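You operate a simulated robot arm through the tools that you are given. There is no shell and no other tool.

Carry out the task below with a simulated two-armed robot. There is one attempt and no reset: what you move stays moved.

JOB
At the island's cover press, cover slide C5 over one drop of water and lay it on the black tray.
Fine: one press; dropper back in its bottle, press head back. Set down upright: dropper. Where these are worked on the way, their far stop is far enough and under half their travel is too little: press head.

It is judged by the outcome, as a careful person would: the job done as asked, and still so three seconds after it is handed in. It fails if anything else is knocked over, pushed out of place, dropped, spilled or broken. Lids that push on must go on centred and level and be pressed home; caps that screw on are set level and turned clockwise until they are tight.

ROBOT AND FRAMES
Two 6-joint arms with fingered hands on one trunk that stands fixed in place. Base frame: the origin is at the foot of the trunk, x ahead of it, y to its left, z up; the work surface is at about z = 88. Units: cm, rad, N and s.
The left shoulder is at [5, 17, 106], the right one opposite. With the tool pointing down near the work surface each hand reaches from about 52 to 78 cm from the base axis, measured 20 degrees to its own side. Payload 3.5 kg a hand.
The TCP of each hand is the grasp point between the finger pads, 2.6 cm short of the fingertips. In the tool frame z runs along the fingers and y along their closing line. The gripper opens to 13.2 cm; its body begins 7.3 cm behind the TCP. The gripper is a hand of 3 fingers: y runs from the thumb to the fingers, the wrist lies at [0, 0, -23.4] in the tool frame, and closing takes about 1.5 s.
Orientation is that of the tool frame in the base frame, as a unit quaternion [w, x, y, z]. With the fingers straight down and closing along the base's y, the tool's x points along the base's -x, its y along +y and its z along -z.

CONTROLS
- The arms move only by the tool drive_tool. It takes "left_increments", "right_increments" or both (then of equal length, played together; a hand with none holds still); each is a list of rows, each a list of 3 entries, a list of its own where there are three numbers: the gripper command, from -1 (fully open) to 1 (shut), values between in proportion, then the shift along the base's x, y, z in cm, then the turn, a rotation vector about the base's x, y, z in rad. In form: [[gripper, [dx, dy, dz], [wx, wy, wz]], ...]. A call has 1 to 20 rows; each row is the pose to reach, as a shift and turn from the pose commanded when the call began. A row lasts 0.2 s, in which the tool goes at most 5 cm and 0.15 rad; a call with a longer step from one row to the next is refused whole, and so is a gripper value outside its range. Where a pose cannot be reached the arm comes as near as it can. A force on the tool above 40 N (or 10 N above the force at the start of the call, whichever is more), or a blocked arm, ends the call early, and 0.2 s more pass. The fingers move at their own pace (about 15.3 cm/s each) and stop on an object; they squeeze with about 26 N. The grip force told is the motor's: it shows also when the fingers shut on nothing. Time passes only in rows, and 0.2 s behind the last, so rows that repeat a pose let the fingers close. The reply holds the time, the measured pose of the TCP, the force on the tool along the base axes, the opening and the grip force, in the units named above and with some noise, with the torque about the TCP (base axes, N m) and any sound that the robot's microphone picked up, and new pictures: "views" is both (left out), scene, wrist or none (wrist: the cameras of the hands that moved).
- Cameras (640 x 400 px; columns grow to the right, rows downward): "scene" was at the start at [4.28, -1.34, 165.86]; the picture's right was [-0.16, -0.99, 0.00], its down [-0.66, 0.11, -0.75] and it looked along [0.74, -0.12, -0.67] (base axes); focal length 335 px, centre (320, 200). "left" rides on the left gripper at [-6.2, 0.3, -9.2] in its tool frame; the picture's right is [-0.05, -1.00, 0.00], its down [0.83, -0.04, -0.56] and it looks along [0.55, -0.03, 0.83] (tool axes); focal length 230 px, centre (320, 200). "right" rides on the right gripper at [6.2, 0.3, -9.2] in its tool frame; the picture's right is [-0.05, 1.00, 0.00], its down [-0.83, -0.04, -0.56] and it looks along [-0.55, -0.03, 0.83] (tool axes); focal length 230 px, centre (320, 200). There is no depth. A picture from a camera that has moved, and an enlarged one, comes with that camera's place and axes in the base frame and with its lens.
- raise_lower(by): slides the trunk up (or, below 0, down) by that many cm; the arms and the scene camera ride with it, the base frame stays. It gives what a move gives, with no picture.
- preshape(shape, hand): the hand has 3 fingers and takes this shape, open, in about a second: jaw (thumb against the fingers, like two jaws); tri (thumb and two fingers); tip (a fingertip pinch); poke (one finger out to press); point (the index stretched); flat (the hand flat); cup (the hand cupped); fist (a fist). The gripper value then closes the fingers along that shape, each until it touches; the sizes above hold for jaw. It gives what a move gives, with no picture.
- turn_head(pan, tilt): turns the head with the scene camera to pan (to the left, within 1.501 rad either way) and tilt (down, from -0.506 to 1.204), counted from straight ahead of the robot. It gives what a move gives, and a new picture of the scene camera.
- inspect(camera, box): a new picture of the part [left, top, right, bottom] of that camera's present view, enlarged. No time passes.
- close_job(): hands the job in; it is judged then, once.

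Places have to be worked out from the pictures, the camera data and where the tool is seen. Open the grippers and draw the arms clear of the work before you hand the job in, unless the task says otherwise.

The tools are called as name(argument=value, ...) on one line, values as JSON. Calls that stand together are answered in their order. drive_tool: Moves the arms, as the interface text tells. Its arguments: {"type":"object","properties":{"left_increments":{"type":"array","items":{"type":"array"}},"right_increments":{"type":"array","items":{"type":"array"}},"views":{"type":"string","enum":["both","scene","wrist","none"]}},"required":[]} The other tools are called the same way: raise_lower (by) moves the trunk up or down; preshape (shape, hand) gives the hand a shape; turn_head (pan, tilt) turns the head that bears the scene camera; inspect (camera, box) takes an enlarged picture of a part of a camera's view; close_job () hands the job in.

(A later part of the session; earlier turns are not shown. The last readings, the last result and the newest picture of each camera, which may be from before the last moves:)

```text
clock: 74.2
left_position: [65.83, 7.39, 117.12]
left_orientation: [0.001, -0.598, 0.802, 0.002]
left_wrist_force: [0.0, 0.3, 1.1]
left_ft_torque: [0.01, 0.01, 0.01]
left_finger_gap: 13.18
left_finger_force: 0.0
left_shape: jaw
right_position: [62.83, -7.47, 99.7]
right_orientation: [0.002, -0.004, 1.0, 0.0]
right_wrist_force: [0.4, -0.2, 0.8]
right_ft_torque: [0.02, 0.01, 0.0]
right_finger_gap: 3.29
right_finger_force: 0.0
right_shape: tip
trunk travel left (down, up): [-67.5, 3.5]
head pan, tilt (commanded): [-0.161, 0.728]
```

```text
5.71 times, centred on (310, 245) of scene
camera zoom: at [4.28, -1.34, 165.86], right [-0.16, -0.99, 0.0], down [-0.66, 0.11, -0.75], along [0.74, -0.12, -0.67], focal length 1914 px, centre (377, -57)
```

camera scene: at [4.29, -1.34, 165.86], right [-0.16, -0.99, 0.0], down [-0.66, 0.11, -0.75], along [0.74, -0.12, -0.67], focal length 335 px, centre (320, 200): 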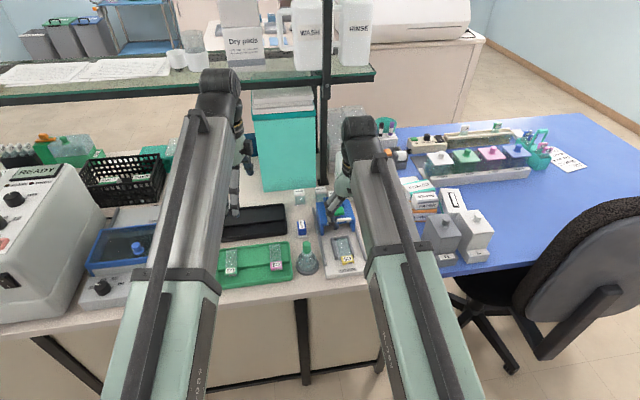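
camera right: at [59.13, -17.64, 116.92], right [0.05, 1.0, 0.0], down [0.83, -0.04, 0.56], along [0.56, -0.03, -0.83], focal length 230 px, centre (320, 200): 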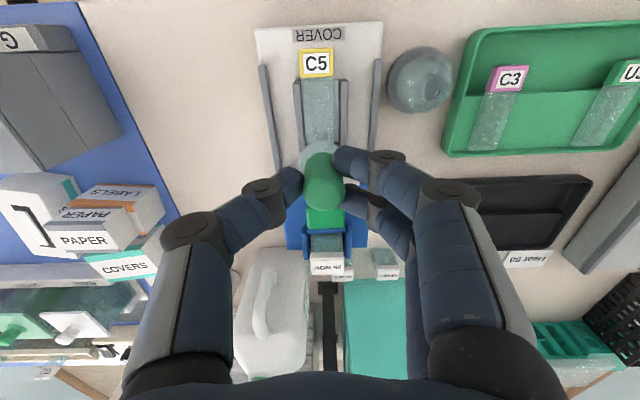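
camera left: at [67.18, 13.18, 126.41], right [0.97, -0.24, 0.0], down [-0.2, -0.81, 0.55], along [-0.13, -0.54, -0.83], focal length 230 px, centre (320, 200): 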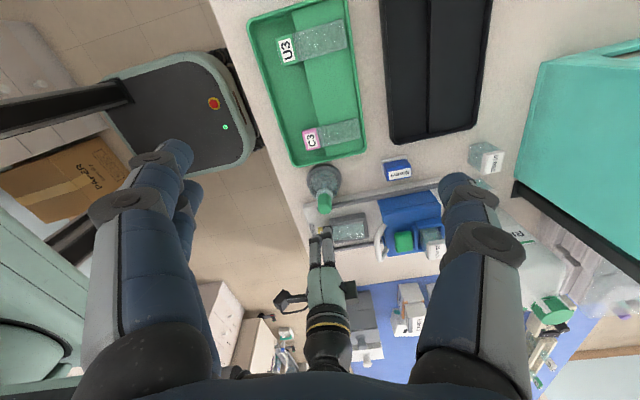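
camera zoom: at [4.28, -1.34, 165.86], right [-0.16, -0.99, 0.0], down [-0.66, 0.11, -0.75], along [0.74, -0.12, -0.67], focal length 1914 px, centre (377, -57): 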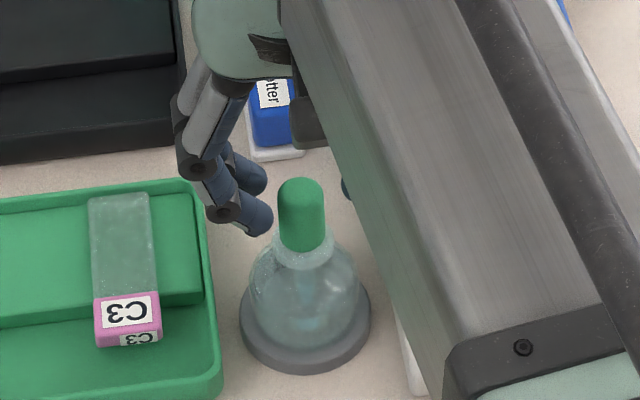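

The dropper stands seated in the bottle and the fingertips are now around mid-bulb. I close and read how far the bulb compresses here.

drive_tool(right_increments=[[0.65, [0.05, 0.05, 0], [0, 0, 0]], [0.74, [0.05, 0.05, 0], [0, 0, 0]], [0.8, [0.05, 0.05, 0], [0, 0, 0]], [0.8, [0.05, 0.05, 0], [0, 0, 0]]], views="none")

inspect(camera="right", box=[240, 100, 400, 230])

drive_tool(right_increments=[[0.9, [0, 0, 0], [0, 0, 0]], [1.0, [0, 0, 0], [0, 0, 0]], [1.0, [0, 0, 0], [0, 0, 0]]], views="none")

inspect(camera="right", box=[240, 100, 400, 230])

inspect(camera="scene", box=[270, 210, 350, 280])

```text
clock: 75.2
left_position: [65.72, 7.2, 117.3]
left_orientation: [0.0, -0.598, 0.802, 0.002]
left_wrist_force: [-0.3, 1.0, 0.0]
left_ft_torque: [0.0, 0.01, -0.01]
left_finger_gap: 13.2
left_finger_force: 0.0
left_shape: jaw
right_position: [62.85, -7.31, 99.65]
right_orientation: [0.002, -0.004, 1.0, 0.0]
right_wrist_force: [0.2, 0.3, -0.5]
right_ft_torque: [-0.02, 0.02, 0.03]
right_finger_gap: 1.38
right_finger_force: 0.1
right_shape: tip
trunk travel left (down, up): [-67.5, 3.5]
head pan, tilt (commanded): [-0.161, 0.728]
```

```text
3.08 times, centred on (320, 165) of right
camera zoom: at [56.65, -7.02, 108.92], right [0.05, 1.0, 0.0], down [0.83, -0.04, 0.56], along [0.56, -0.03, -0.83], focal length 708 px, centre (320, 308)
```

zoom: 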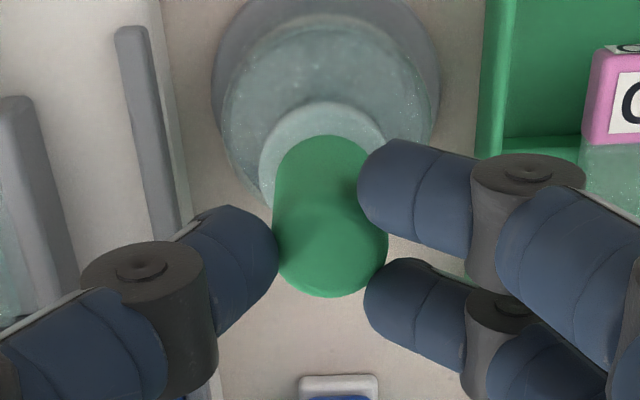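

```text
clock: 76.0
left_position: [65.76, 7.19, 117.31]
left_orientation: [0.002, -0.598, 0.802, 0.001]
left_wrist_force: [-0.9, -0.2, -0.5]
left_ft_torque: [-0.02, 0.0, -0.04]
left_finger_gap: 13.2
left_finger_force: 0.1
left_shape: jaw
right_position: [62.86, -7.27, 99.9]
right_orientation: [0.003, -0.004, 1.0, 0.0]
right_wrist_force: [0.4, 0.5, 12.3]
right_ft_torque: [-0.03, -0.03, 0.03]
right_finger_gap: 0.83
right_finger_force: 26.3
right_shape: tip
trunk travel left (down, up): [-67.5, 3.5]
head pan, tilt (commanded): [-0.161, 0.728]
```

```text
3.08 times, centred on (320, 165) of right
camera zoom: at [56.6, -7.0, 109.01], right [0.05, 1.0, 0.0], down [0.83, -0.04, 0.56], along [0.56, -0.03, -0.83], focal length 708 px, centre (320, 308)
```

zoom: 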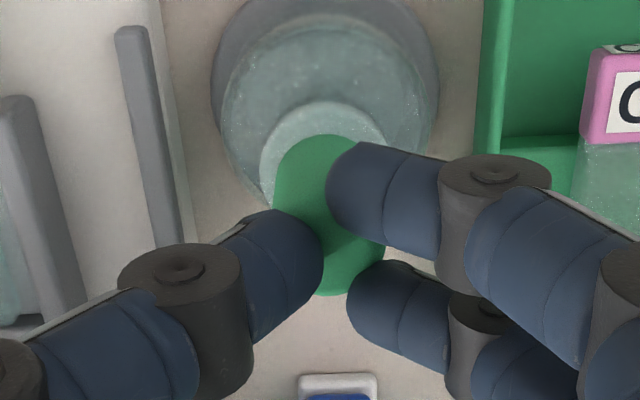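

```text
5.71 times, centred on (310, 245) of scene
camera zoom: at [4.18, -1.31, 165.87], right [-0.16, -0.99, 0.0], down [-0.66, 0.11, -0.75], along [0.74, -0.12, -0.67], focal length 1914 px, centre (377, -57)
```

zoom: 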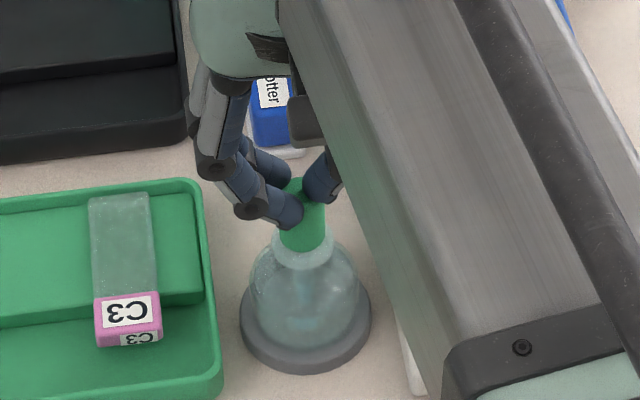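

That was too high: the fingers rode up over the dome. I open, go to about mid-way (0.5 cm above the first grip height) and test the squeeze again inside the bottle.

drive_tool(right_increments=[[0.8, [0, 0, 0], [0, 0, 0]], [0.6, [0, 0, 0], [0, 0, 0]], [0.5, [0, 0, 0], [0, 0, 0]], [0.5, [0, -0.02, -0.6], [0, 0, 0]], [0.5, [0, -0.02, -0.8], [0, 0, 0]], [0.5, [0, -0.02, -0.8], [0, 0, 0]]], views="none")

inspect(camera="right", box=[240, 100, 400, 230])

inspect(camera="scene", box=[270, 210, 350, 280])

```text
clock: 77.4
left_position: [65.71, 7.31, 117.28]
left_orientation: [0.001, -0.598, 0.802, 0.002]
left_wrist_force: [0.6, 1.2, 0.6]
left_ft_torque: [0.02, -0.03, 0.0]
left_finger_gap: 13.2
left_finger_force: 0.0
left_shape: jaw
right_position: [62.76, -7.45, 98.97]
right_orientation: [0.002, -0.003, 1.0, 0.0]
right_wrist_force: [-0.5, 0.7, 0.2]
right_ft_torque: [-0.03, 0.03, 0.01]
right_finger_gap: 3.29
right_finger_force: 0.1
right_shape: tip
trunk travel left (down, up): [-67.5, 3.5]
head pan, tilt (commanded): [-0.161, 0.728]
```

```text
3.08 times, centred on (320, 165) of right
camera zoom: at [56.6, -7.04, 108.08], right [0.05, 1.0, 0.0], down [0.83, -0.04, 0.56], along [0.56, -0.03, -0.83], focal length 708 px, centre (320, 308)
```

zoom: 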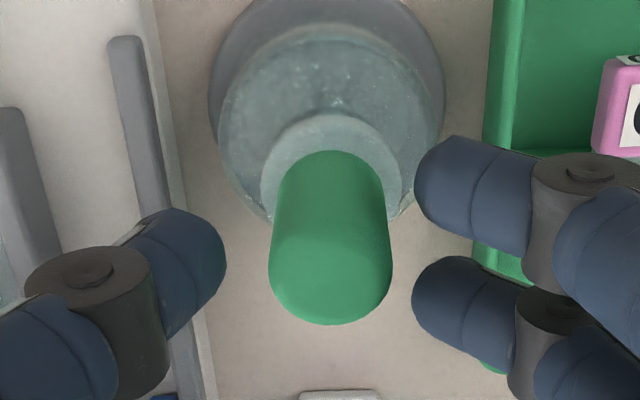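

```text
5.71 times, centred on (310, 245) of scene
camera zoom: at [4.22, -1.35, 165.85], right [-0.16, -0.99, 0.0], down [-0.66, 0.11, -0.75], along [0.74, -0.12, -0.67], focal length 1914 px, centre (377, -57)
```

zoom: 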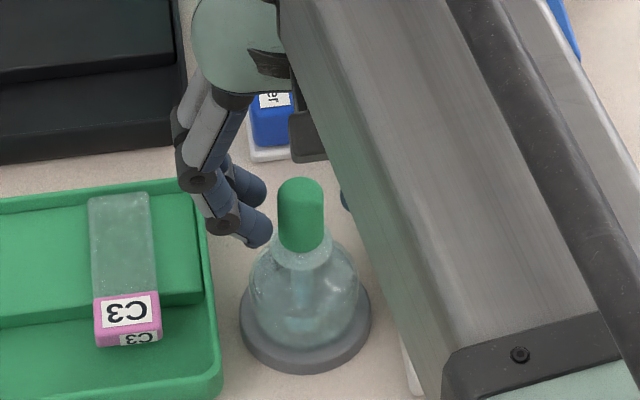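

The dropper is undisturbed. I close at this height (TCP z≈98.95) and read the compression at increasing commands.

drive_tool(right_increments=[[0.65, [0.05, 0.1, 0], [0, 0, 0]], [0.74, [0.05, 0.1, 0], [0, 0, 0]], [0.8, [0.05, 0.1, 0], [0, 0, 0]], [0.85, [0.05, 0.1, 0], [0, 0, 0]], [0.85, [0.05, 0.1, 0], [0, 0, 0]]], views="none")

inspect(camera="right", box=[240, 100, 400, 230])

drive_tool(right_increments=[[0.9, [0, 0, 0], [0, 0, 0]], [0.95, [0, 0, 0], [0, 0, 0]], [0.95, [0, 0, 0], [0, 0, 0]]], views="none")

inspect(camera="right", box=[240, 100, 400, 230])

```text
clock: 78.6
left_position: [65.73, 7.25, 117.16]
left_orientation: [0.0, -0.597, 0.802, 0.001]
left_wrist_force: [0.5, 0.1, -1.0]
left_ft_torque: [-0.03, 0.0, -0.01]
left_finger_gap: 13.17
left_finger_force: 0.0
left_shape: jaw
right_position: [62.8, -7.25, 99.03]
right_orientation: [0.001, -0.004, 1.0, 0.0]
right_wrist_force: [-0.6, 0.6, -0.3]
right_ft_torque: [0.0, 0.0, -0.01]
right_finger_gap: 1.15
right_finger_force: 25.7
right_shape: tip
trunk travel left (down, up): [-67.5, 3.5]
head pan, tilt (commanded): [-0.161, 0.728]
```

```text
3.08 times, centred on (320, 165) of right
camera zoom: at [56.68, -6.95, 108.1], right [0.05, 1.0, 0.0], down [0.83, -0.04, 0.56], along [0.56, -0.03, -0.83], focal length 708 px, centre (320, 308)
```

zoom: 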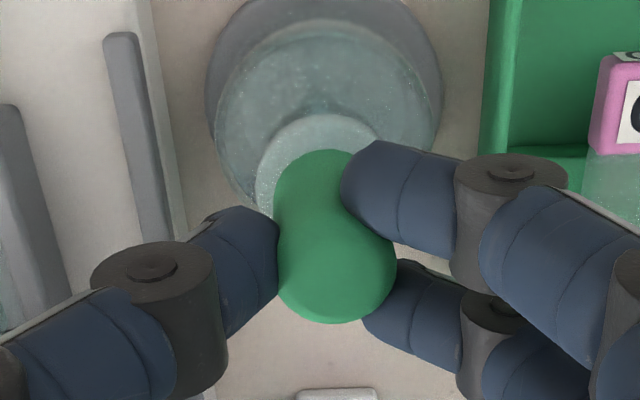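

```text
clock: 79.4
left_position: [65.81, 7.21, 117.32]
left_orientation: [0.001, -0.597, 0.802, 0.002]
left_wrist_force: [0.3, -0.2, 0.3]
left_ft_torque: [0.0, -0.02, 0.04]
left_finger_gap: 13.21
left_finger_force: 0.0
left_shape: jaw
right_position: [62.93, -7.37, 98.89]
right_orientation: [0.002, -0.003, 1.0, 0.0]
right_wrist_force: [0.0, 0.0, -0.6]
right_ft_torque: [0.02, 0.02, -0.03]
right_finger_gap: 1.04
right_finger_force: 25.5
right_shape: tip
trunk travel left (down, up): [-67.5, 3.5]
head pan, tilt (commanded): [-0.161, 0.728]
```

```text
3.08 times, centred on (320, 165) of right
camera zoom: at [56.69, -6.95, 108.1], right [0.05, 1.0, 0.0], down [0.83, -0.04, 0.56], along [0.56, -0.03, -0.83], focal length 708 px, centre (320, 308)
```

zoom: 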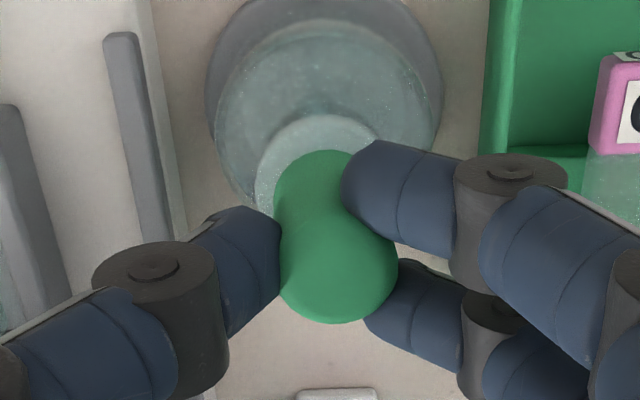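

The bulb gives the same full squeeze here (gap ≈1.04). Now, with a true full squeeze made while the tip is in the water, I release completely so it draws water, then take the light hold again.

drive_tool(right_increments=[[0.85, [0, 0, 0], [0, 0, 0]], [0.75, [0, -0.05, 0], [0, 0, 0]], [0.6, [0, -0.1, 0], [0, 0, 0]], [0.55, [0, -0.1, 0], [0, 0, 0]], [0.55, [0, -0.1, 0], [0, 0, 0]], [0.55, [0, -0.1, 0], [0, 0, 0]]], views="none")

inspect(camera="right", box=[240, 100, 400, 230])

inspect(camera="scene", box=[280, 220, 340, 280])

```text
clock: 80.8
left_position: [65.69, 7.3, 117.19]
left_orientation: [0.001, -0.598, 0.802, 0.003]
left_wrist_force: [-0.4, 0.5, 0.6]
left_ft_torque: [0.01, 0.04, 0.01]
left_finger_gap: 13.2
left_finger_force: 0.1
left_shape: jaw
right_position: [62.83, -7.27, 98.83]
right_orientation: [0.002, -0.003, 1.0, 0.001]
right_wrist_force: [0.9, -0.1, 0.3]
right_ft_torque: [-0.01, -0.01, 0.06]
right_finger_gap: 2.91
right_finger_force: 0.0
right_shape: tip
trunk travel left (down, up): [-67.5, 3.5]
head pan, tilt (commanded): [-0.161, 0.728]
```

```text
3.08 times, centred on (320, 165) of right
camera zoom: at [56.67, -7.05, 108.11], right [0.05, 1.0, 0.0], down [0.83, -0.04, 0.56], along [0.56, -0.03, -0.83], focal length 708 px, centre (320, 308)
```

zoom: 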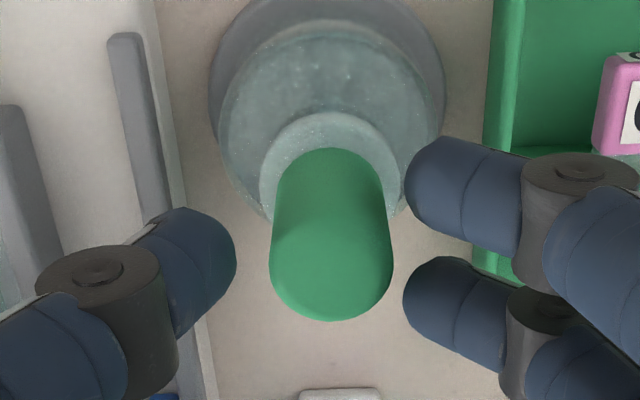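

```text
6.67 times, centred on (310, 250) of scene
camera zoom: at [4.28, -1.34, 165.86], right [-0.16, -0.99, 0.0], down [-0.66, 0.11, -0.75], along [0.74, -0.12, -0.67], focal length 2233 px, centre (387, -133)
```

zoom: 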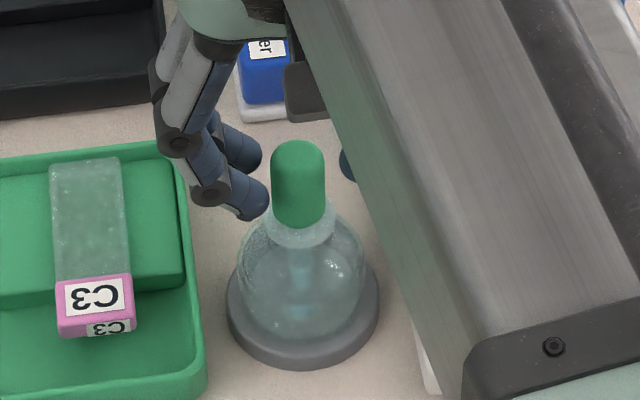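

The bulb is round again. I close to the light hold and lift it out slowly.

drive_tool(right_increments=[[0.68, [0, 0, 0], [0, 0, 0]], [0.74, [0, 0, 0], [0, 0, 0]], [0.775, [0, 0, 0], [0, 0, 0]], [0.775, [0, 0, 0], [0, 0, 0]], [0.775, [0, 0, 0.5], [0, 0, 0]], [0.775, [0, 0, 1.2], [0, 0, 0]], [0.775, [0, 0, 2.0], [0, 0, 0]], [0.775, [0, 0, 2.0], [0, 0, 0]]], views="none")

inspect(camera="right", box=[240, 100, 400, 230])

inspect(camera="scene", box=[270, 210, 350, 280])

```text
clock: 82.6
left_position: [65.79, 7.2, 117.28]
left_orientation: [0.001, -0.597, 0.802, 0.002]
left_wrist_force: [-0.3, 1.8, -0.6]
left_ft_torque: [0.03, -0.03, -0.01]
left_finger_gap: 13.16
left_finger_force: 0.0
left_shape: jaw
right_position: [62.93, -7.39, 100.96]
right_orientation: [0.001, -0.004, 1.0, 0.0]
right_wrist_force: [-0.3, 0.7, 0.3]
right_ft_torque: [-0.02, -0.03, -0.04]
right_finger_gap: 1.15
right_finger_force: 25.7
right_shape: tip
trunk travel left (down, up): [-67.5, 3.5]
head pan, tilt (commanded): [-0.161, 0.728]
```

```text
3.08 times, centred on (320, 165) of right
camera zoom: at [56.68, -7.07, 110.11], right [0.05, 1.0, 0.0], down [0.83, -0.04, 0.56], along [0.56, -0.03, -0.83], focal length 708 px, centre (320, 308)
```

zoom: 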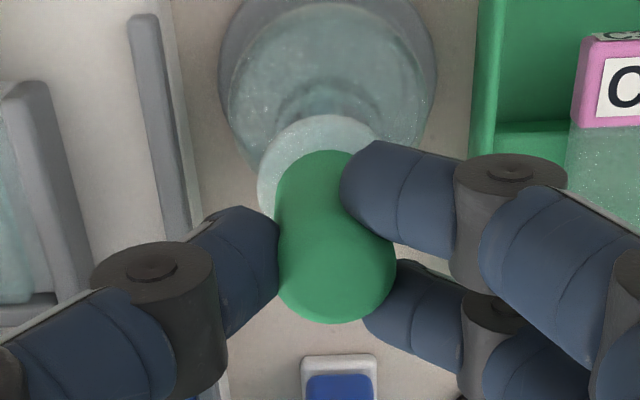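

```text
5.71 times, centred on (310, 245) of scene
camera zoom: at [4.28, -1.34, 165.86], right [-0.16, -0.99, 0.0], down [-0.66, 0.11, -0.75], along [0.74, -0.12, -0.67], focal length 1914 px, centre (377, -57)
```

zoom: 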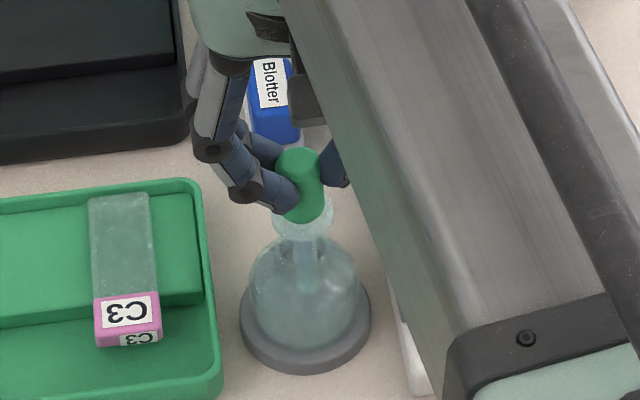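

Unexpectedly the hand now grips with full force (gap 1.15) even at 0.775. I lower the dropper back to its seat in the bottle and map how the grip responds to slightly more open commands.

drive_tool(right_increments=[[0.775, [0, 0, -0.7], [0, 0, 0]], [0.775, [0, 0, -1.4], [0, 0, 0]], [0.775, [0, 0, -1.9], [0, 0, 0]], [0.775, [0, 0, -1.9], [0, 0, 0]]], views="none")

drive_tool(right_increments=[[0.74, [0, 0, 0], [0, 0, 0]], [0.74, [0, 0, 0], [0, 0, 0]]], views="none")

inspect(camera="right", box=[240, 100, 400, 230])

drive_tool(right_increments=[[0.7, [0, 0, 0], [0, 0, 0]], [0.7, [0, 0, 0], [0, 0, 0]]], views="none")

inspect(camera="right", box=[240, 100, 400, 230])

```text
clock: 83.6
left_position: [65.76, 7.29, 117.16]
left_orientation: [0.001, -0.598, 0.802, 0.002]
left_wrist_force: [-0.2, -0.1, 0.1]
left_ft_torque: [0.0, 0.01, 0.0]
left_finger_gap: 13.2
left_finger_force: 0.0
left_shape: jaw
right_position: [62.92, -7.46, 99.09]
right_orientation: [0.002, -0.003, 1.0, 0.0]
right_wrist_force: [-0.1, -0.2, -0.6]
right_ft_torque: [0.02, 0.02, 0.01]
right_finger_gap: 1.13
right_finger_force: 25.9
right_shape: tip
trunk travel left (down, up): [-67.5, 3.5]
head pan, tilt (commanded): [-0.161, 0.728]
```

```text
clock: 84.2
left_position: [65.68, 7.29, 117.35]
left_orientation: [0.0, -0.598, 0.802, 0.002]
left_wrist_force: [-0.2, 0.2, -0.2]
left_ft_torque: [0.02, -0.02, 0.01]
left_finger_gap: 13.2
left_finger_force: 0.0
left_shape: jaw
right_position: [62.93, -7.28, 99.07]
right_orientation: [0.002, -0.003, 1.0, 0.0]
right_wrist_force: [-0.7, 0.0, -0.3]
right_ft_torque: [-0.03, 0.02, 0.02]
right_finger_gap: 1.71
right_finger_force: 0.1
right_shape: tip
trunk travel left (down, up): [-67.5, 3.5]
head pan, tilt (commanded): [-0.161, 0.728]
```

```text
3.08 times, centred on (320, 165) of right
camera zoom: at [56.7, -7.05, 108.2], right [0.05, 1.0, 0.0], down [0.83, -0.04, 0.56], along [0.56, -0.03, -0.83], focal length 708 px, centre (320, 308)
```

zoom: 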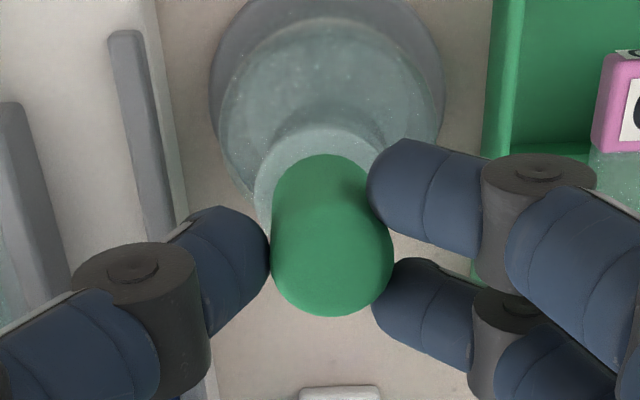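

```text
clock: 84.8
left_position: [65.65, 7.29, 117.39]
left_orientation: [0.001, -0.598, 0.801, 0.001]
left_wrist_force: [-0.9, 0.5, 0.4]
left_ft_torque: [0.0, 0.0, -0.01]
left_finger_gap: 13.2
left_finger_force: 0.1
left_shape: jaw
right_position: [62.93, -7.42, 99.06]
right_orientation: [0.002, -0.003, 1.0, 0.0]
right_wrist_force: [-1.1, 0.1, -0.5]
right_ft_torque: [-0.02, 0.01, 0.03]
right_finger_gap: 1.93
right_finger_force: 0.0
right_shape: tip
trunk travel left (down, up): [-67.5, 3.5]
head pan, tilt (commanded): [-0.161, 0.728]
```

```text
3.08 times, centred on (320, 165) of right
camera zoom: at [56.7, -7.05, 108.2], right [0.05, 1.0, 0.0], down [0.83, -0.04, 0.56], along [0.56, -0.03, -0.83], focal length 708 px, centre (320, 308)
```

zoom: 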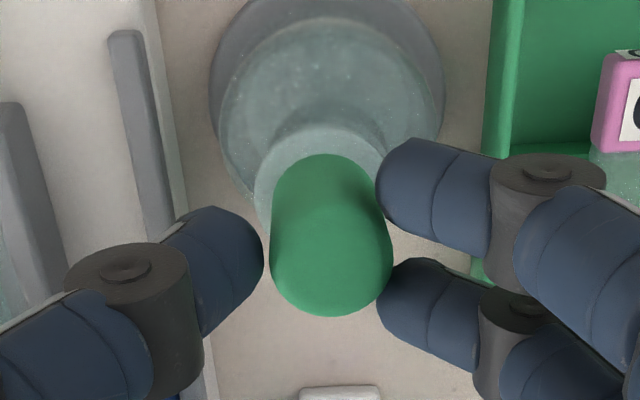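

At 0.74 the bulb is only lightly touched (gap 1.71) and at 0.775 it collapses to a full squeeze. I test whether a 0.75 hold at this mid-bulb height lifts the dropper without squeezing it.

drive_tool(right_increments=[[0.73, [0, 0, 0], [0, 0, 0]], [0.75, [0, 0, 0], [0, 0, 0]], [0.75, [0, 0, 0.3], [0, 0, 0]], [0.75, [0, 0, 0.7], [0, 0, 0]], [0.75, [0, 0, 1.2], [0, 0, 0]], [0.75, [0, 0, 1.2], [0, 0, 0]]], views="none")

inspect(camera="right", box=[240, 100, 400, 230])

inspect(camera="scene", box=[270, 210, 350, 280])

```text
clock: 86.2
left_position: [65.75, 7.18, 117.31]
left_orientation: [0.0, -0.598, 0.802, 0.002]
left_wrist_force: [-0.1, 0.4, 0.2]
left_ft_torque: [-0.03, 0.0, 0.01]
left_finger_gap: 13.17
left_finger_force: 0.1
left_shape: jaw
right_position: [62.89, -7.41, 100.22]
right_orientation: [0.001, -0.003, 1.0, -0.001]
right_wrist_force: [-1.0, 0.2, 0.1]
right_ft_torque: [0.01, -0.01, 0.02]
right_finger_gap: 1.7
right_finger_force: 0.1
right_shape: tip
trunk travel left (down, up): [-67.5, 3.5]
head pan, tilt (commanded): [-0.161, 0.728]
```

```text
3.08 times, centred on (320, 165) of right
camera zoom: at [56.66, -7.07, 109.45], right [0.05, 1.0, 0.0], down [0.83, -0.04, 0.56], along [0.56, -0.03, -0.83], focal length 708 px, centre (320, 308)
```

zoom: 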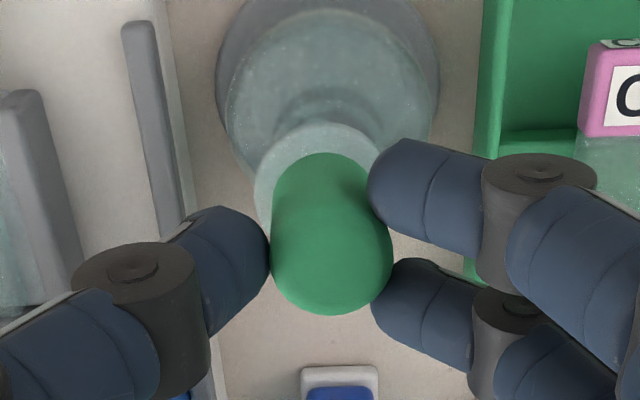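

```text
5.71 times, centred on (310, 245) of scene
camera zoom: at [4.28, -1.34, 165.86], right [-0.16, -0.99, 0.0], down [-0.66, 0.11, -0.75], along [0.74, -0.12, -0.67], focal length 1914 px, centre (377, -57)
```

zoom: 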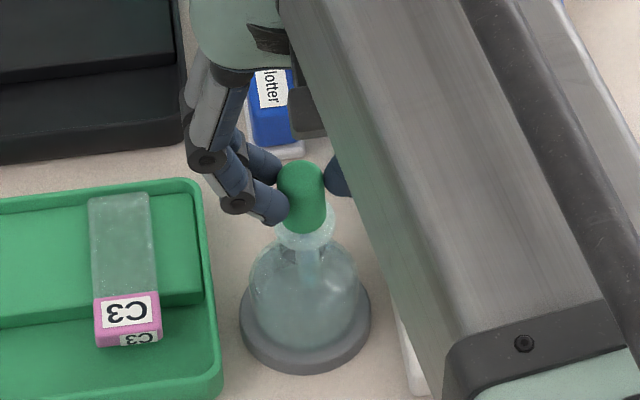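

It lifts with the bulb round at gap 1.70 and freshly filled. I raise it clear of the bottle slowly.

drive_tool(right_increments=[[0.75, [0, 0, 0.5], [0, 0, 0]], [0.75, [0, 0, 1.2], [0, 0, 0]], [0.75, [0, 0, 2.0], [0, 0, 0]], [0.75, [0, 0, 2.8], [0, 0, 0]], [0.75, [0, 0, 3.6], [0, 0, 0]], [0.75, [0, 0, 4.4], [0, 0, 0]], [0.75, [0, 0, 5.2], [0, 0, 0]], [0.75, [0, 0, 6.0], [0, 0, 0]], [0.75, [0, 0, 6.8], [0, 0, 0]], [0.75, [0, 0, 7.5], [0, 0, 0]], [0.75, [0, 0, 8.1], [0, 0, 0]], [0.75, [0, 0, 8.1], [0, 0, 0]]], views="none")

inspect(camera="right", box=[240, 80, 400, 230])

inspect(camera="scene", box=[270, 200, 350, 280])

inspect(camera="left", box=[290, 180, 370, 250])

```text
clock: 88.8
left_position: [65.8, 7.2, 117.33]
left_orientation: [0.001, -0.597, 0.802, 0.002]
left_wrist_force: [-0.3, -0.2, -0.2]
left_ft_torque: [0.01, 0.02, 0.0]
left_finger_gap: 13.21
left_finger_force: 0.0
left_shape: jaw
right_position: [62.87, -7.31, 108.36]
right_orientation: [0.002, -0.003, 1.0, 0.0]
right_wrist_force: [0.0, -0.3, -0.3]
right_ft_torque: [0.01, 0.01, 0.01]
right_finger_gap: 1.67
right_finger_force: 0.1
right_shape: tip
trunk travel left (down, up): [-67.5, 3.5]
head pan, tilt (commanded): [-0.161, 0.728]
```

```text
2.67 times, centred on (320, 155) of right
camera zoom: at [56.64, -7.02, 117.5], right [0.05, 1.0, 0.0], down [0.83, -0.04, 0.56], along [0.56, -0.03, -0.83], focal length 614 px, centre (320, 320)
```

zoom: 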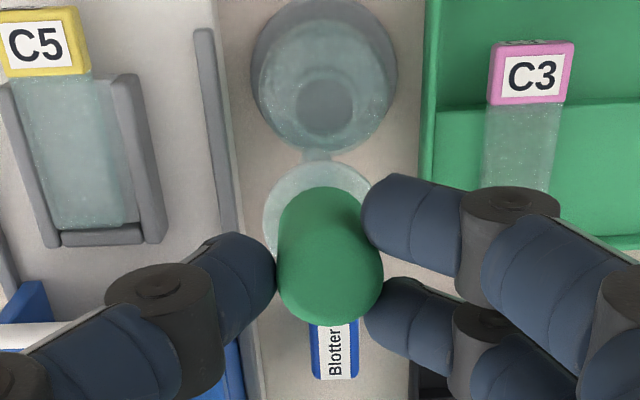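

```text
5.00 times, centred on (310, 240) of scene
camera zoom: at [4.28, -1.34, 165.86], right [-0.16, -0.99, 0.0], down [-0.66, 0.11, -0.75], along [0.74, -0.12, -0.67], focal length 1675 px, centre (370, 0)
```

zoom: 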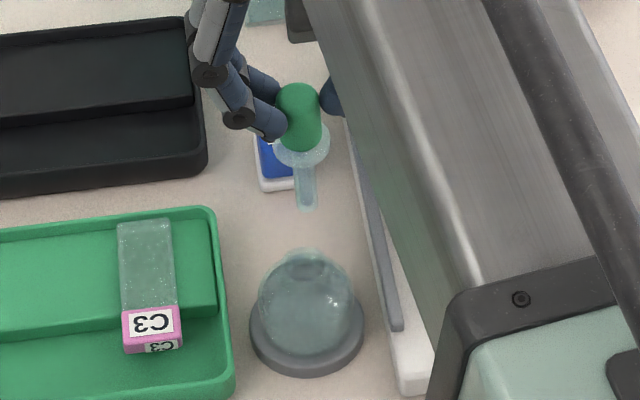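

```text
5.71 times, centred on (330, 215) of left
camera zoom: at [67.19, 13.21, 126.41], right [0.97, -0.24, 0.0], down [-0.2, -0.81, 0.55], along [-0.13, -0.54, -0.83], focal length 1315 px, centre (263, 114)
```

zoom: 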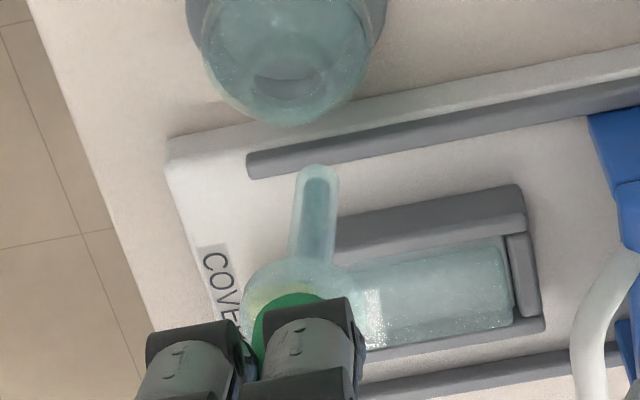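

Held firmly enough; the tip is at about (63.6, -7.6, 97.5). I carry it gently over the slide.

drive_tool(right_increments=[[0.75, [0.05, -0.3, 0], [0, 0, 0]], [0.75, [0.1, -1.0, 0], [0, 0, 0]], [0.75, [0.25, -2.0, 0], [0, 0, 0]], [0.75, [0.4, -3.1, 0], [0, 0, 0]], [0.75, [0.6, -4.2, 0], [0, 0, 0]], [0.75, [0.75, -5.3, 0], [0, 0, 0]], [0.75, [0.9, -6.4, 0], [0, 0, 0]], [0.75, [1.1, -7.5, 0], [0, 0, 0]], [0.75, [1.25, -8.6, 0], [0, 0, 0]], [0.75, [1.4, -9.6, 0], [0, 0, 0]], [0.75, [1.5, -10.3, 0], [0, 0, 0]], [0.75, [1.5, -10.55, 0], [0, 0, 0]], [0.75, [1.5, -10.55, 0], [0, 0, 0]]], views="none")

inspect(camera="right", box=[240, 60, 400, 230])

inspect(camera="scene", box=[310, 190, 380, 270])

inspect(camera="left", box=[300, 190, 400, 280])

```text
clock: 91.6
left_position: [65.68, 7.27, 117.31]
left_orientation: [0.001, -0.597, 0.802, 0.002]
left_wrist_force: [0.1, -0.8, 1.1]
left_ft_torque: [0.02, -0.02, 0.04]
left_finger_gap: 13.18
left_finger_force: 0.2
left_shape: jaw
right_position: [64.48, -17.89, 108.3]
right_orientation: [0.001, -0.004, 1.0, 0.0]
right_wrist_force: [0.6, 0.2, 0.6]
right_ft_torque: [0.02, -0.06, -0.01]
right_finger_gap: 1.69
right_finger_force: 0.1
right_shape: tip
trunk travel left (down, up): [-67.5, 3.5]
head pan, tilt (commanded): [-0.161, 0.728]
```

```text
2.35 times, centred on (320, 145) of right
camera zoom: at [58.22, -17.59, 117.54], right [0.05, 1.0, 0.0], down [0.83, -0.04, 0.56], along [0.56, -0.03, -0.83], focal length 541 px, centre (320, 329)
```

zoom: 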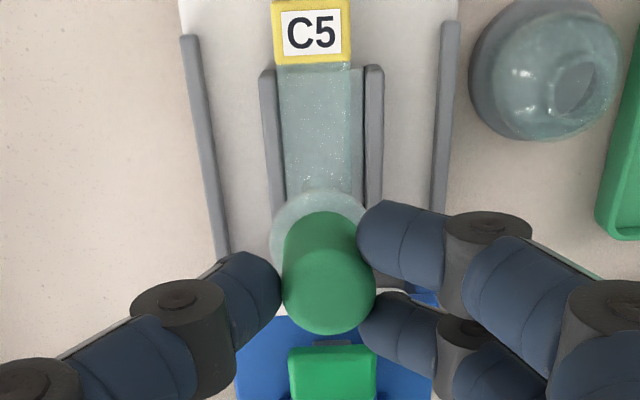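

```text
5.00 times, centred on (345, 230) of scene
camera zoom: at [4.28, -1.34, 165.86], right [-0.16, -0.99, 0.0], down [-0.66, 0.11, -0.75], along [0.74, -0.12, -0.67], focal length 1675 px, centre (195, 50)
```

zoom: 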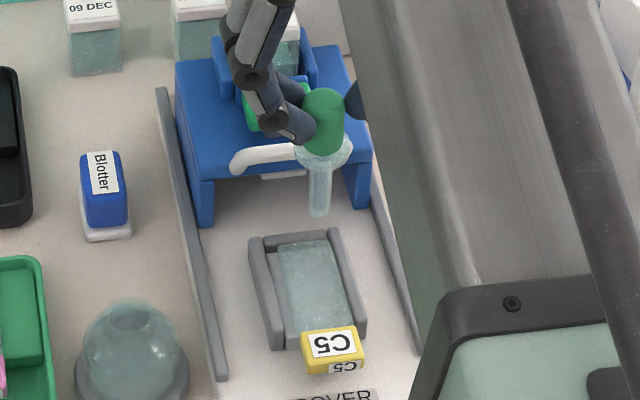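

```text
4.44 times, centred on (350, 235) of left
camera zoom: at [67.19, 13.21, 126.41], right [0.97, -0.24, 0.0], down [-0.2, -0.81, 0.55], along [-0.13, -0.54, -0.83], focal length 1022 px, centre (187, 44)
```

zoom: 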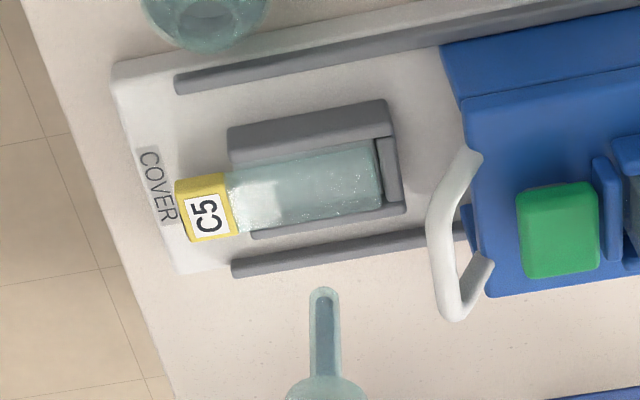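

Tip at about (65.1, -18.05, 97.85). I lower it to ~1.8 cm above the glass.

drive_tool(right_increments=[[0.75, [0, -0.05, -0.4], [0, 0, 0]], [0.75, [0, -0.1, -1.1], [0, 0, 0]], [0.75, [0, -0.1, -1.9], [0, 0, 0]], [0.75, [0, -0.1, -2.7], [0, 0, 0]], [0.75, [0, -0.1, -3.5], [0, 0, 0]], [0.75, [0, -0.1, -4.2], [0, 0, 0]], [0.75, [0, -0.1, -4.6], [0, 0, 0]], [0.75, [0, -0.1, -4.6], [0, 0, 0]]], views="none")

inspect(camera="scene", box=[315, 205, 365, 265])

inspect(camera="left", box=[315, 205, 365, 245])

inspect(camera="right", box=[240, 60, 400, 230])

```text
clock: 93.4
left_position: [65.69, 7.2, 117.29]
left_orientation: [0.001, -0.598, 0.802, 0.002]
left_wrist_force: [-0.2, 0.5, 0.2]
left_ft_torque: [-0.03, -0.02, 0.03]
left_finger_gap: 13.18
left_finger_force: 0.0
left_shape: jaw
right_position: [64.27, -17.88, 103.7]
right_orientation: [0.002, -0.003, 1.0, 0.0]
right_wrist_force: [0.5, 0.7, -0.6]
right_ft_torque: [0.01, 0.0, -0.01]
right_finger_gap: 1.71
right_finger_force: 0.1
right_shape: tip
trunk travel left (down, up): [-67.5, 3.5]
head pan, tilt (commanded): [-0.161, 0.728]
```

```text
6.67 times, centred on (340, 235) of scene
camera zoom: at [4.28, -1.34, 165.86], right [-0.16, -0.99, 0.0], down [-0.66, 0.11, -0.75], along [0.74, -0.12, -0.67], focal length 2233 px, centre (187, -33)
```

zoom: 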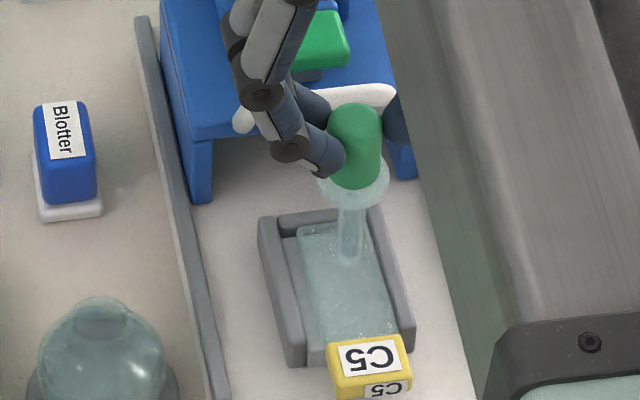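

```text
10.00 times, centred on (340, 225) of left
camera zoom: at [67.18, 13.21, 126.41], right [0.97, -0.24, 0.0], down [-0.2, -0.81, 0.55], along [-0.13, -0.54, -0.83], focal length 2301 px, centre (120, -50)
```

zoom: 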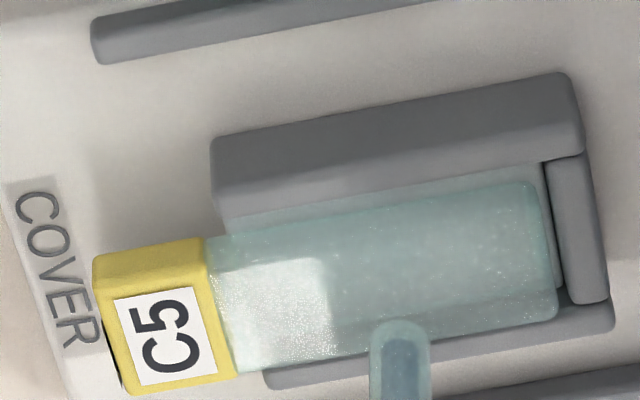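

```text
2.35 times, centred on (320, 145) of right
camera zoom: at [58.15, -17.68, 112.91], right [0.05, 1.0, 0.0], down [0.83, -0.04, 0.56], along [0.56, -0.03, -0.83], focal length 541 px, centre (320, 329)
```

zoom: 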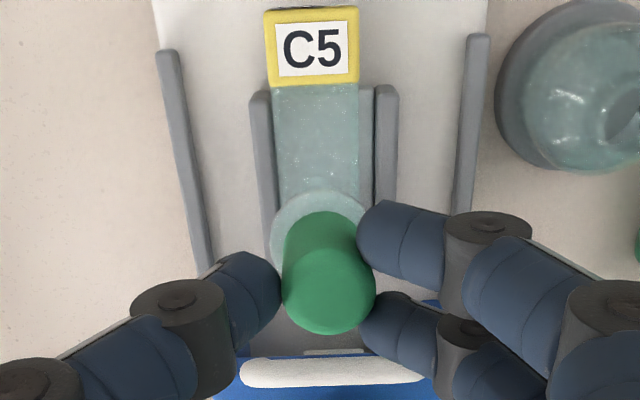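

Tip at (65.1, -18.2, 93.1), 1.6 cm above the glass. I now squeeze once in a small step and check straight away.

drive_tool(right_increments=[[0.78, [0, 0, 0], [0, 0, 0]], [0.8, [0, 0, 0], [0, 0, 0]]], views="none")

inspect(camera="scene", box=[325, 218, 360, 255])

inspect(camera="left", box=[320, 208, 360, 240])

inspect(camera="right", box=[240, 60, 400, 230])

```text
clock: 94.0
left_position: [65.75, 7.37, 117.32]
left_orientation: [0.0, -0.597, 0.802, 0.002]
left_wrist_force: [-0.3, -0.2, -0.6]
left_ft_torque: [0.03, 0.02, -0.01]
left_finger_gap: 13.2
left_finger_force: 0.1
left_shape: jaw
right_position: [64.35, -18.03, 103.62]
right_orientation: [0.002, -0.003, 1.0, 0.0]
right_wrist_force: [-1.1, 0.7, -1.3]
right_ft_torque: [0.0, -0.02, 0.0]
right_finger_gap: 1.44
right_finger_force: 0.1
right_shape: tip
trunk travel left (down, up): [-67.5, 3.5]
head pan, tilt (commanded): [-0.161, 0.728]
```

```text
10.81 times, centred on (342, 236) of scene
camera zoom: at [4.28, -1.34, 165.86], right [-0.16, -0.99, 0.0], down [-0.66, 0.11, -0.75], along [0.74, -0.12, -0.67], focal length 3621 px, centre (77, -195)
```

zoom: 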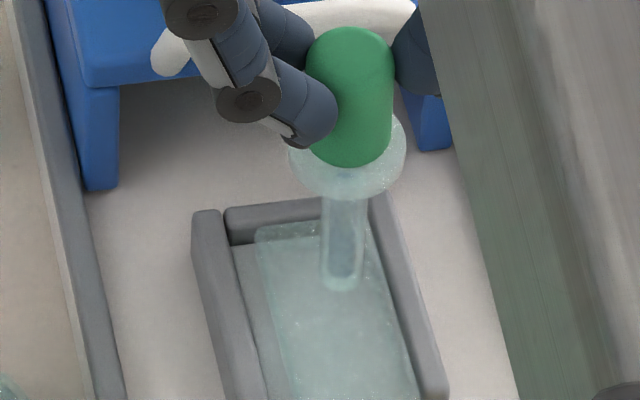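

```text
12.50 times, centred on (340, 224) of left
camera zoom: at [67.18, 13.21, 126.41], right [0.97, -0.24, 0.0], down [-0.2, -0.81, 0.55], along [-0.13, -0.54, -0.83], focal length 2876 px, centre (70, -100)
```

zoom: 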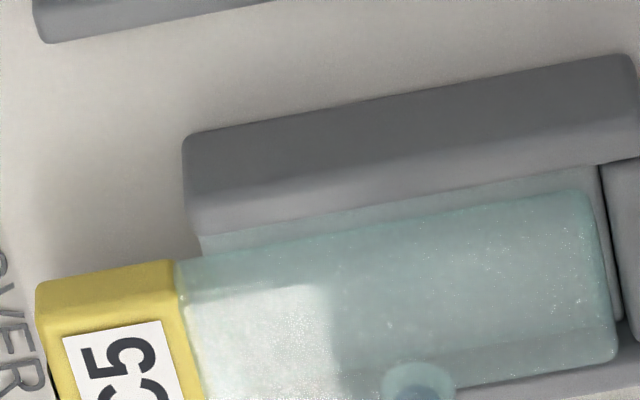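

```text
2.35 times, centred on (320, 145) of right
camera zoom: at [58.15, -17.69, 112.92], right [0.05, 1.0, 0.0], down [0.83, -0.04, 0.56], along [0.56, -0.03, -0.83], focal length 541 px, centre (320, 329)
```

zoom: 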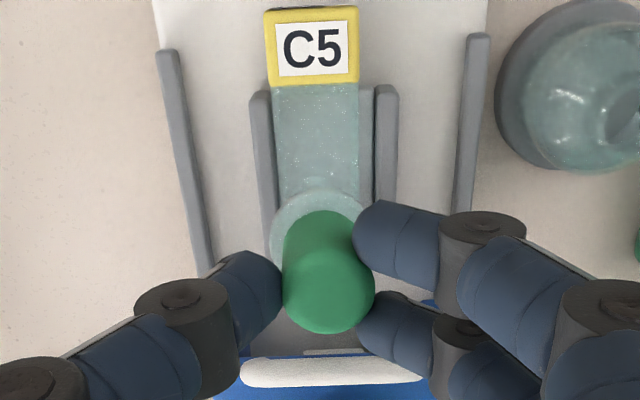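

The bulb is only starting to compress (gap 1.44). I continue the same squeeze a little further.

drive_tool(right_increments=[[0.83, [0, 0, 0], [0, 0, 0]], [0.86, [0, 0, 0], [0, 0, 0]]], views="none")

inspect(camera="scene", box=[325, 218, 360, 255])

inspect(camera="left", box=[320, 208, 360, 240])

inspect(camera="right", box=[240, 60, 400, 230])

```text
clock: 94.6
left_position: [65.68, 7.37, 117.25]
left_orientation: [0.001, -0.597, 0.802, 0.002]
left_wrist_force: [0.1, 0.1, 0.1]
left_ft_torque: [-0.02, -0.02, 0.04]
left_finger_gap: 13.19
left_finger_force: 0.1
left_shape: jaw
right_position: [64.34, -18.06, 103.7]
right_orientation: [0.001, -0.004, 1.0, -0.001]
right_wrist_force: [-0.1, 0.4, 0.2]
right_ft_torque: [-0.01, -0.02, 0.03]
right_finger_gap: 1.15
right_finger_force: 26.1
right_shape: tip
trunk travel left (down, up): [-67.5, 3.5]
head pan, tilt (commanded): [-0.161, 0.728]
```

```text
10.81 times, centred on (342, 236) of scene
camera zoom: at [4.28, -1.34, 165.86], right [-0.16, -0.99, 0.0], down [-0.66, 0.11, -0.75], along [0.74, -0.12, -0.67], focal length 3621 px, centre (77, -195)
```

zoom: 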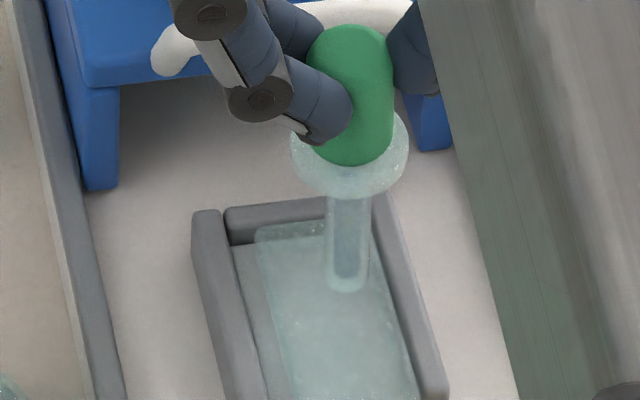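

```text
12.50 times, centred on (340, 224) of left
camera zoom: at [67.18, 13.21, 126.41], right [0.97, -0.24, 0.0], down [-0.2, -0.81, 0.55], along [-0.13, -0.54, -0.83], focal length 2876 px, centre (70, -100)
```

zoom: 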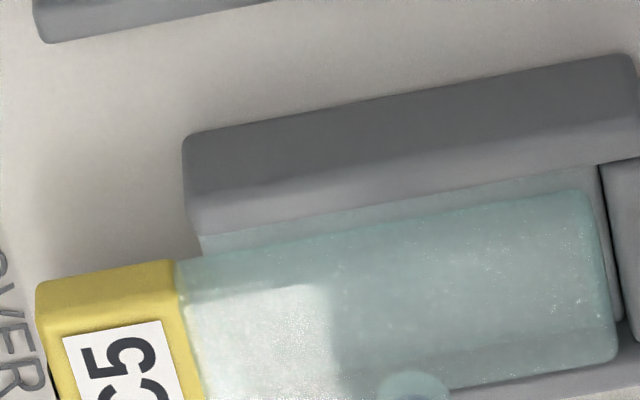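

```text
2.35 times, centred on (320, 145) of right
camera zoom: at [58.15, -17.69, 112.92], right [0.05, 1.0, 0.0], down [0.83, -0.04, 0.56], along [0.56, -0.03, -0.83], focal length 541 px, centre (320, 329)
```

zoom: 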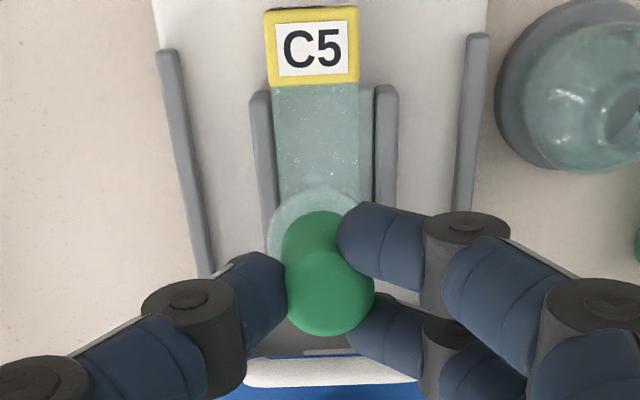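

Fully squeezed, still nothing visible; I hold it a moment with full closure and look again.

drive_tool(right_increments=[[0.95, [0, 0, 0], [0, 0, 0]], [0.95, [0, 0, 0], [0, 0, 0]], [0.95, [0, 0, 0], [0, 0, 0]]], views="none")

inspect(camera="scene", box=[325, 218, 360, 255])

inspect(camera="left", box=[325, 215, 355, 245])

inspect(camera="right", box=[295, 80, 350, 150])

```text
clock: 95.4
left_position: [65.73, 7.18, 117.35]
left_orientation: [0.0, -0.598, 0.802, 0.001]
left_wrist_force: [0.6, -0.2, 0.3]
left_ft_torque: [-0.03, 0.01, 0.0]
left_finger_gap: 13.19
left_finger_force: 0.0
left_shape: jaw
right_position: [64.35, -17.98, 103.66]
right_orientation: [0.002, -0.003, 1.0, 0.001]
right_wrist_force: [0.5, 0.0, 0.6]
right_ft_torque: [-0.03, -0.01, 0.03]
right_finger_gap: 1.09
right_finger_force: 26.0
right_shape: tip
trunk travel left (down, up): [-67.5, 3.5]
head pan, tilt (commanded): [-0.161, 0.728]
```

```text
10.81 times, centred on (342, 236) of scene
camera zoom: at [4.28, -1.34, 165.86], right [-0.16, -0.99, 0.0], down [-0.66, 0.11, -0.75], along [0.74, -0.12, -0.67], focal length 3621 px, centre (77, -195)
```

zoom: 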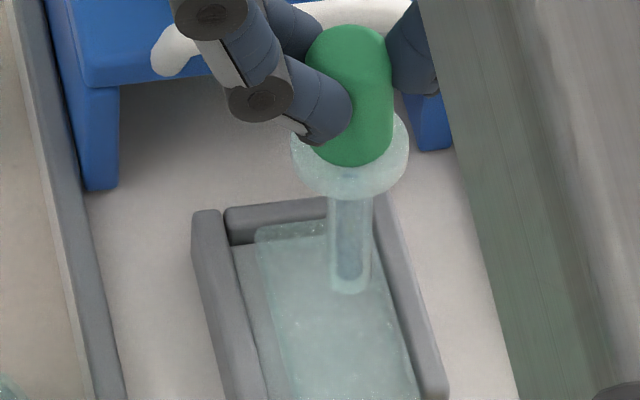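

```text
13.33 times, centred on (340, 230) of left
camera zoom: at [67.18, 13.21, 126.41], right [0.97, -0.24, 0.0], down [-0.2, -0.81, 0.55], along [-0.13, -0.54, -0.83], focal length 3068 px, centre (53, -200)
```

zoom: 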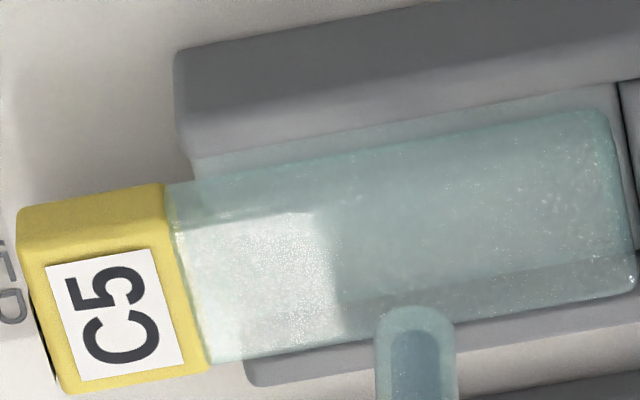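

```text
5.71 times, centred on (322, 115) of right
camera zoom: at [58.15, -17.69, 112.92], right [0.05, 1.0, 0.0], down [0.83, -0.04, 0.56], along [0.56, -0.03, -0.83], focal length 1315 px, centre (306, 686)
```

zoom: 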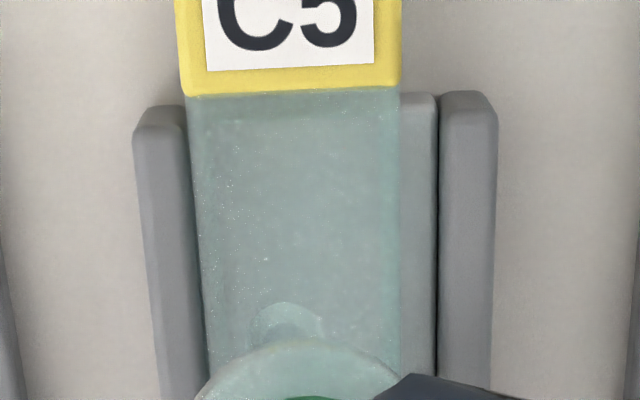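

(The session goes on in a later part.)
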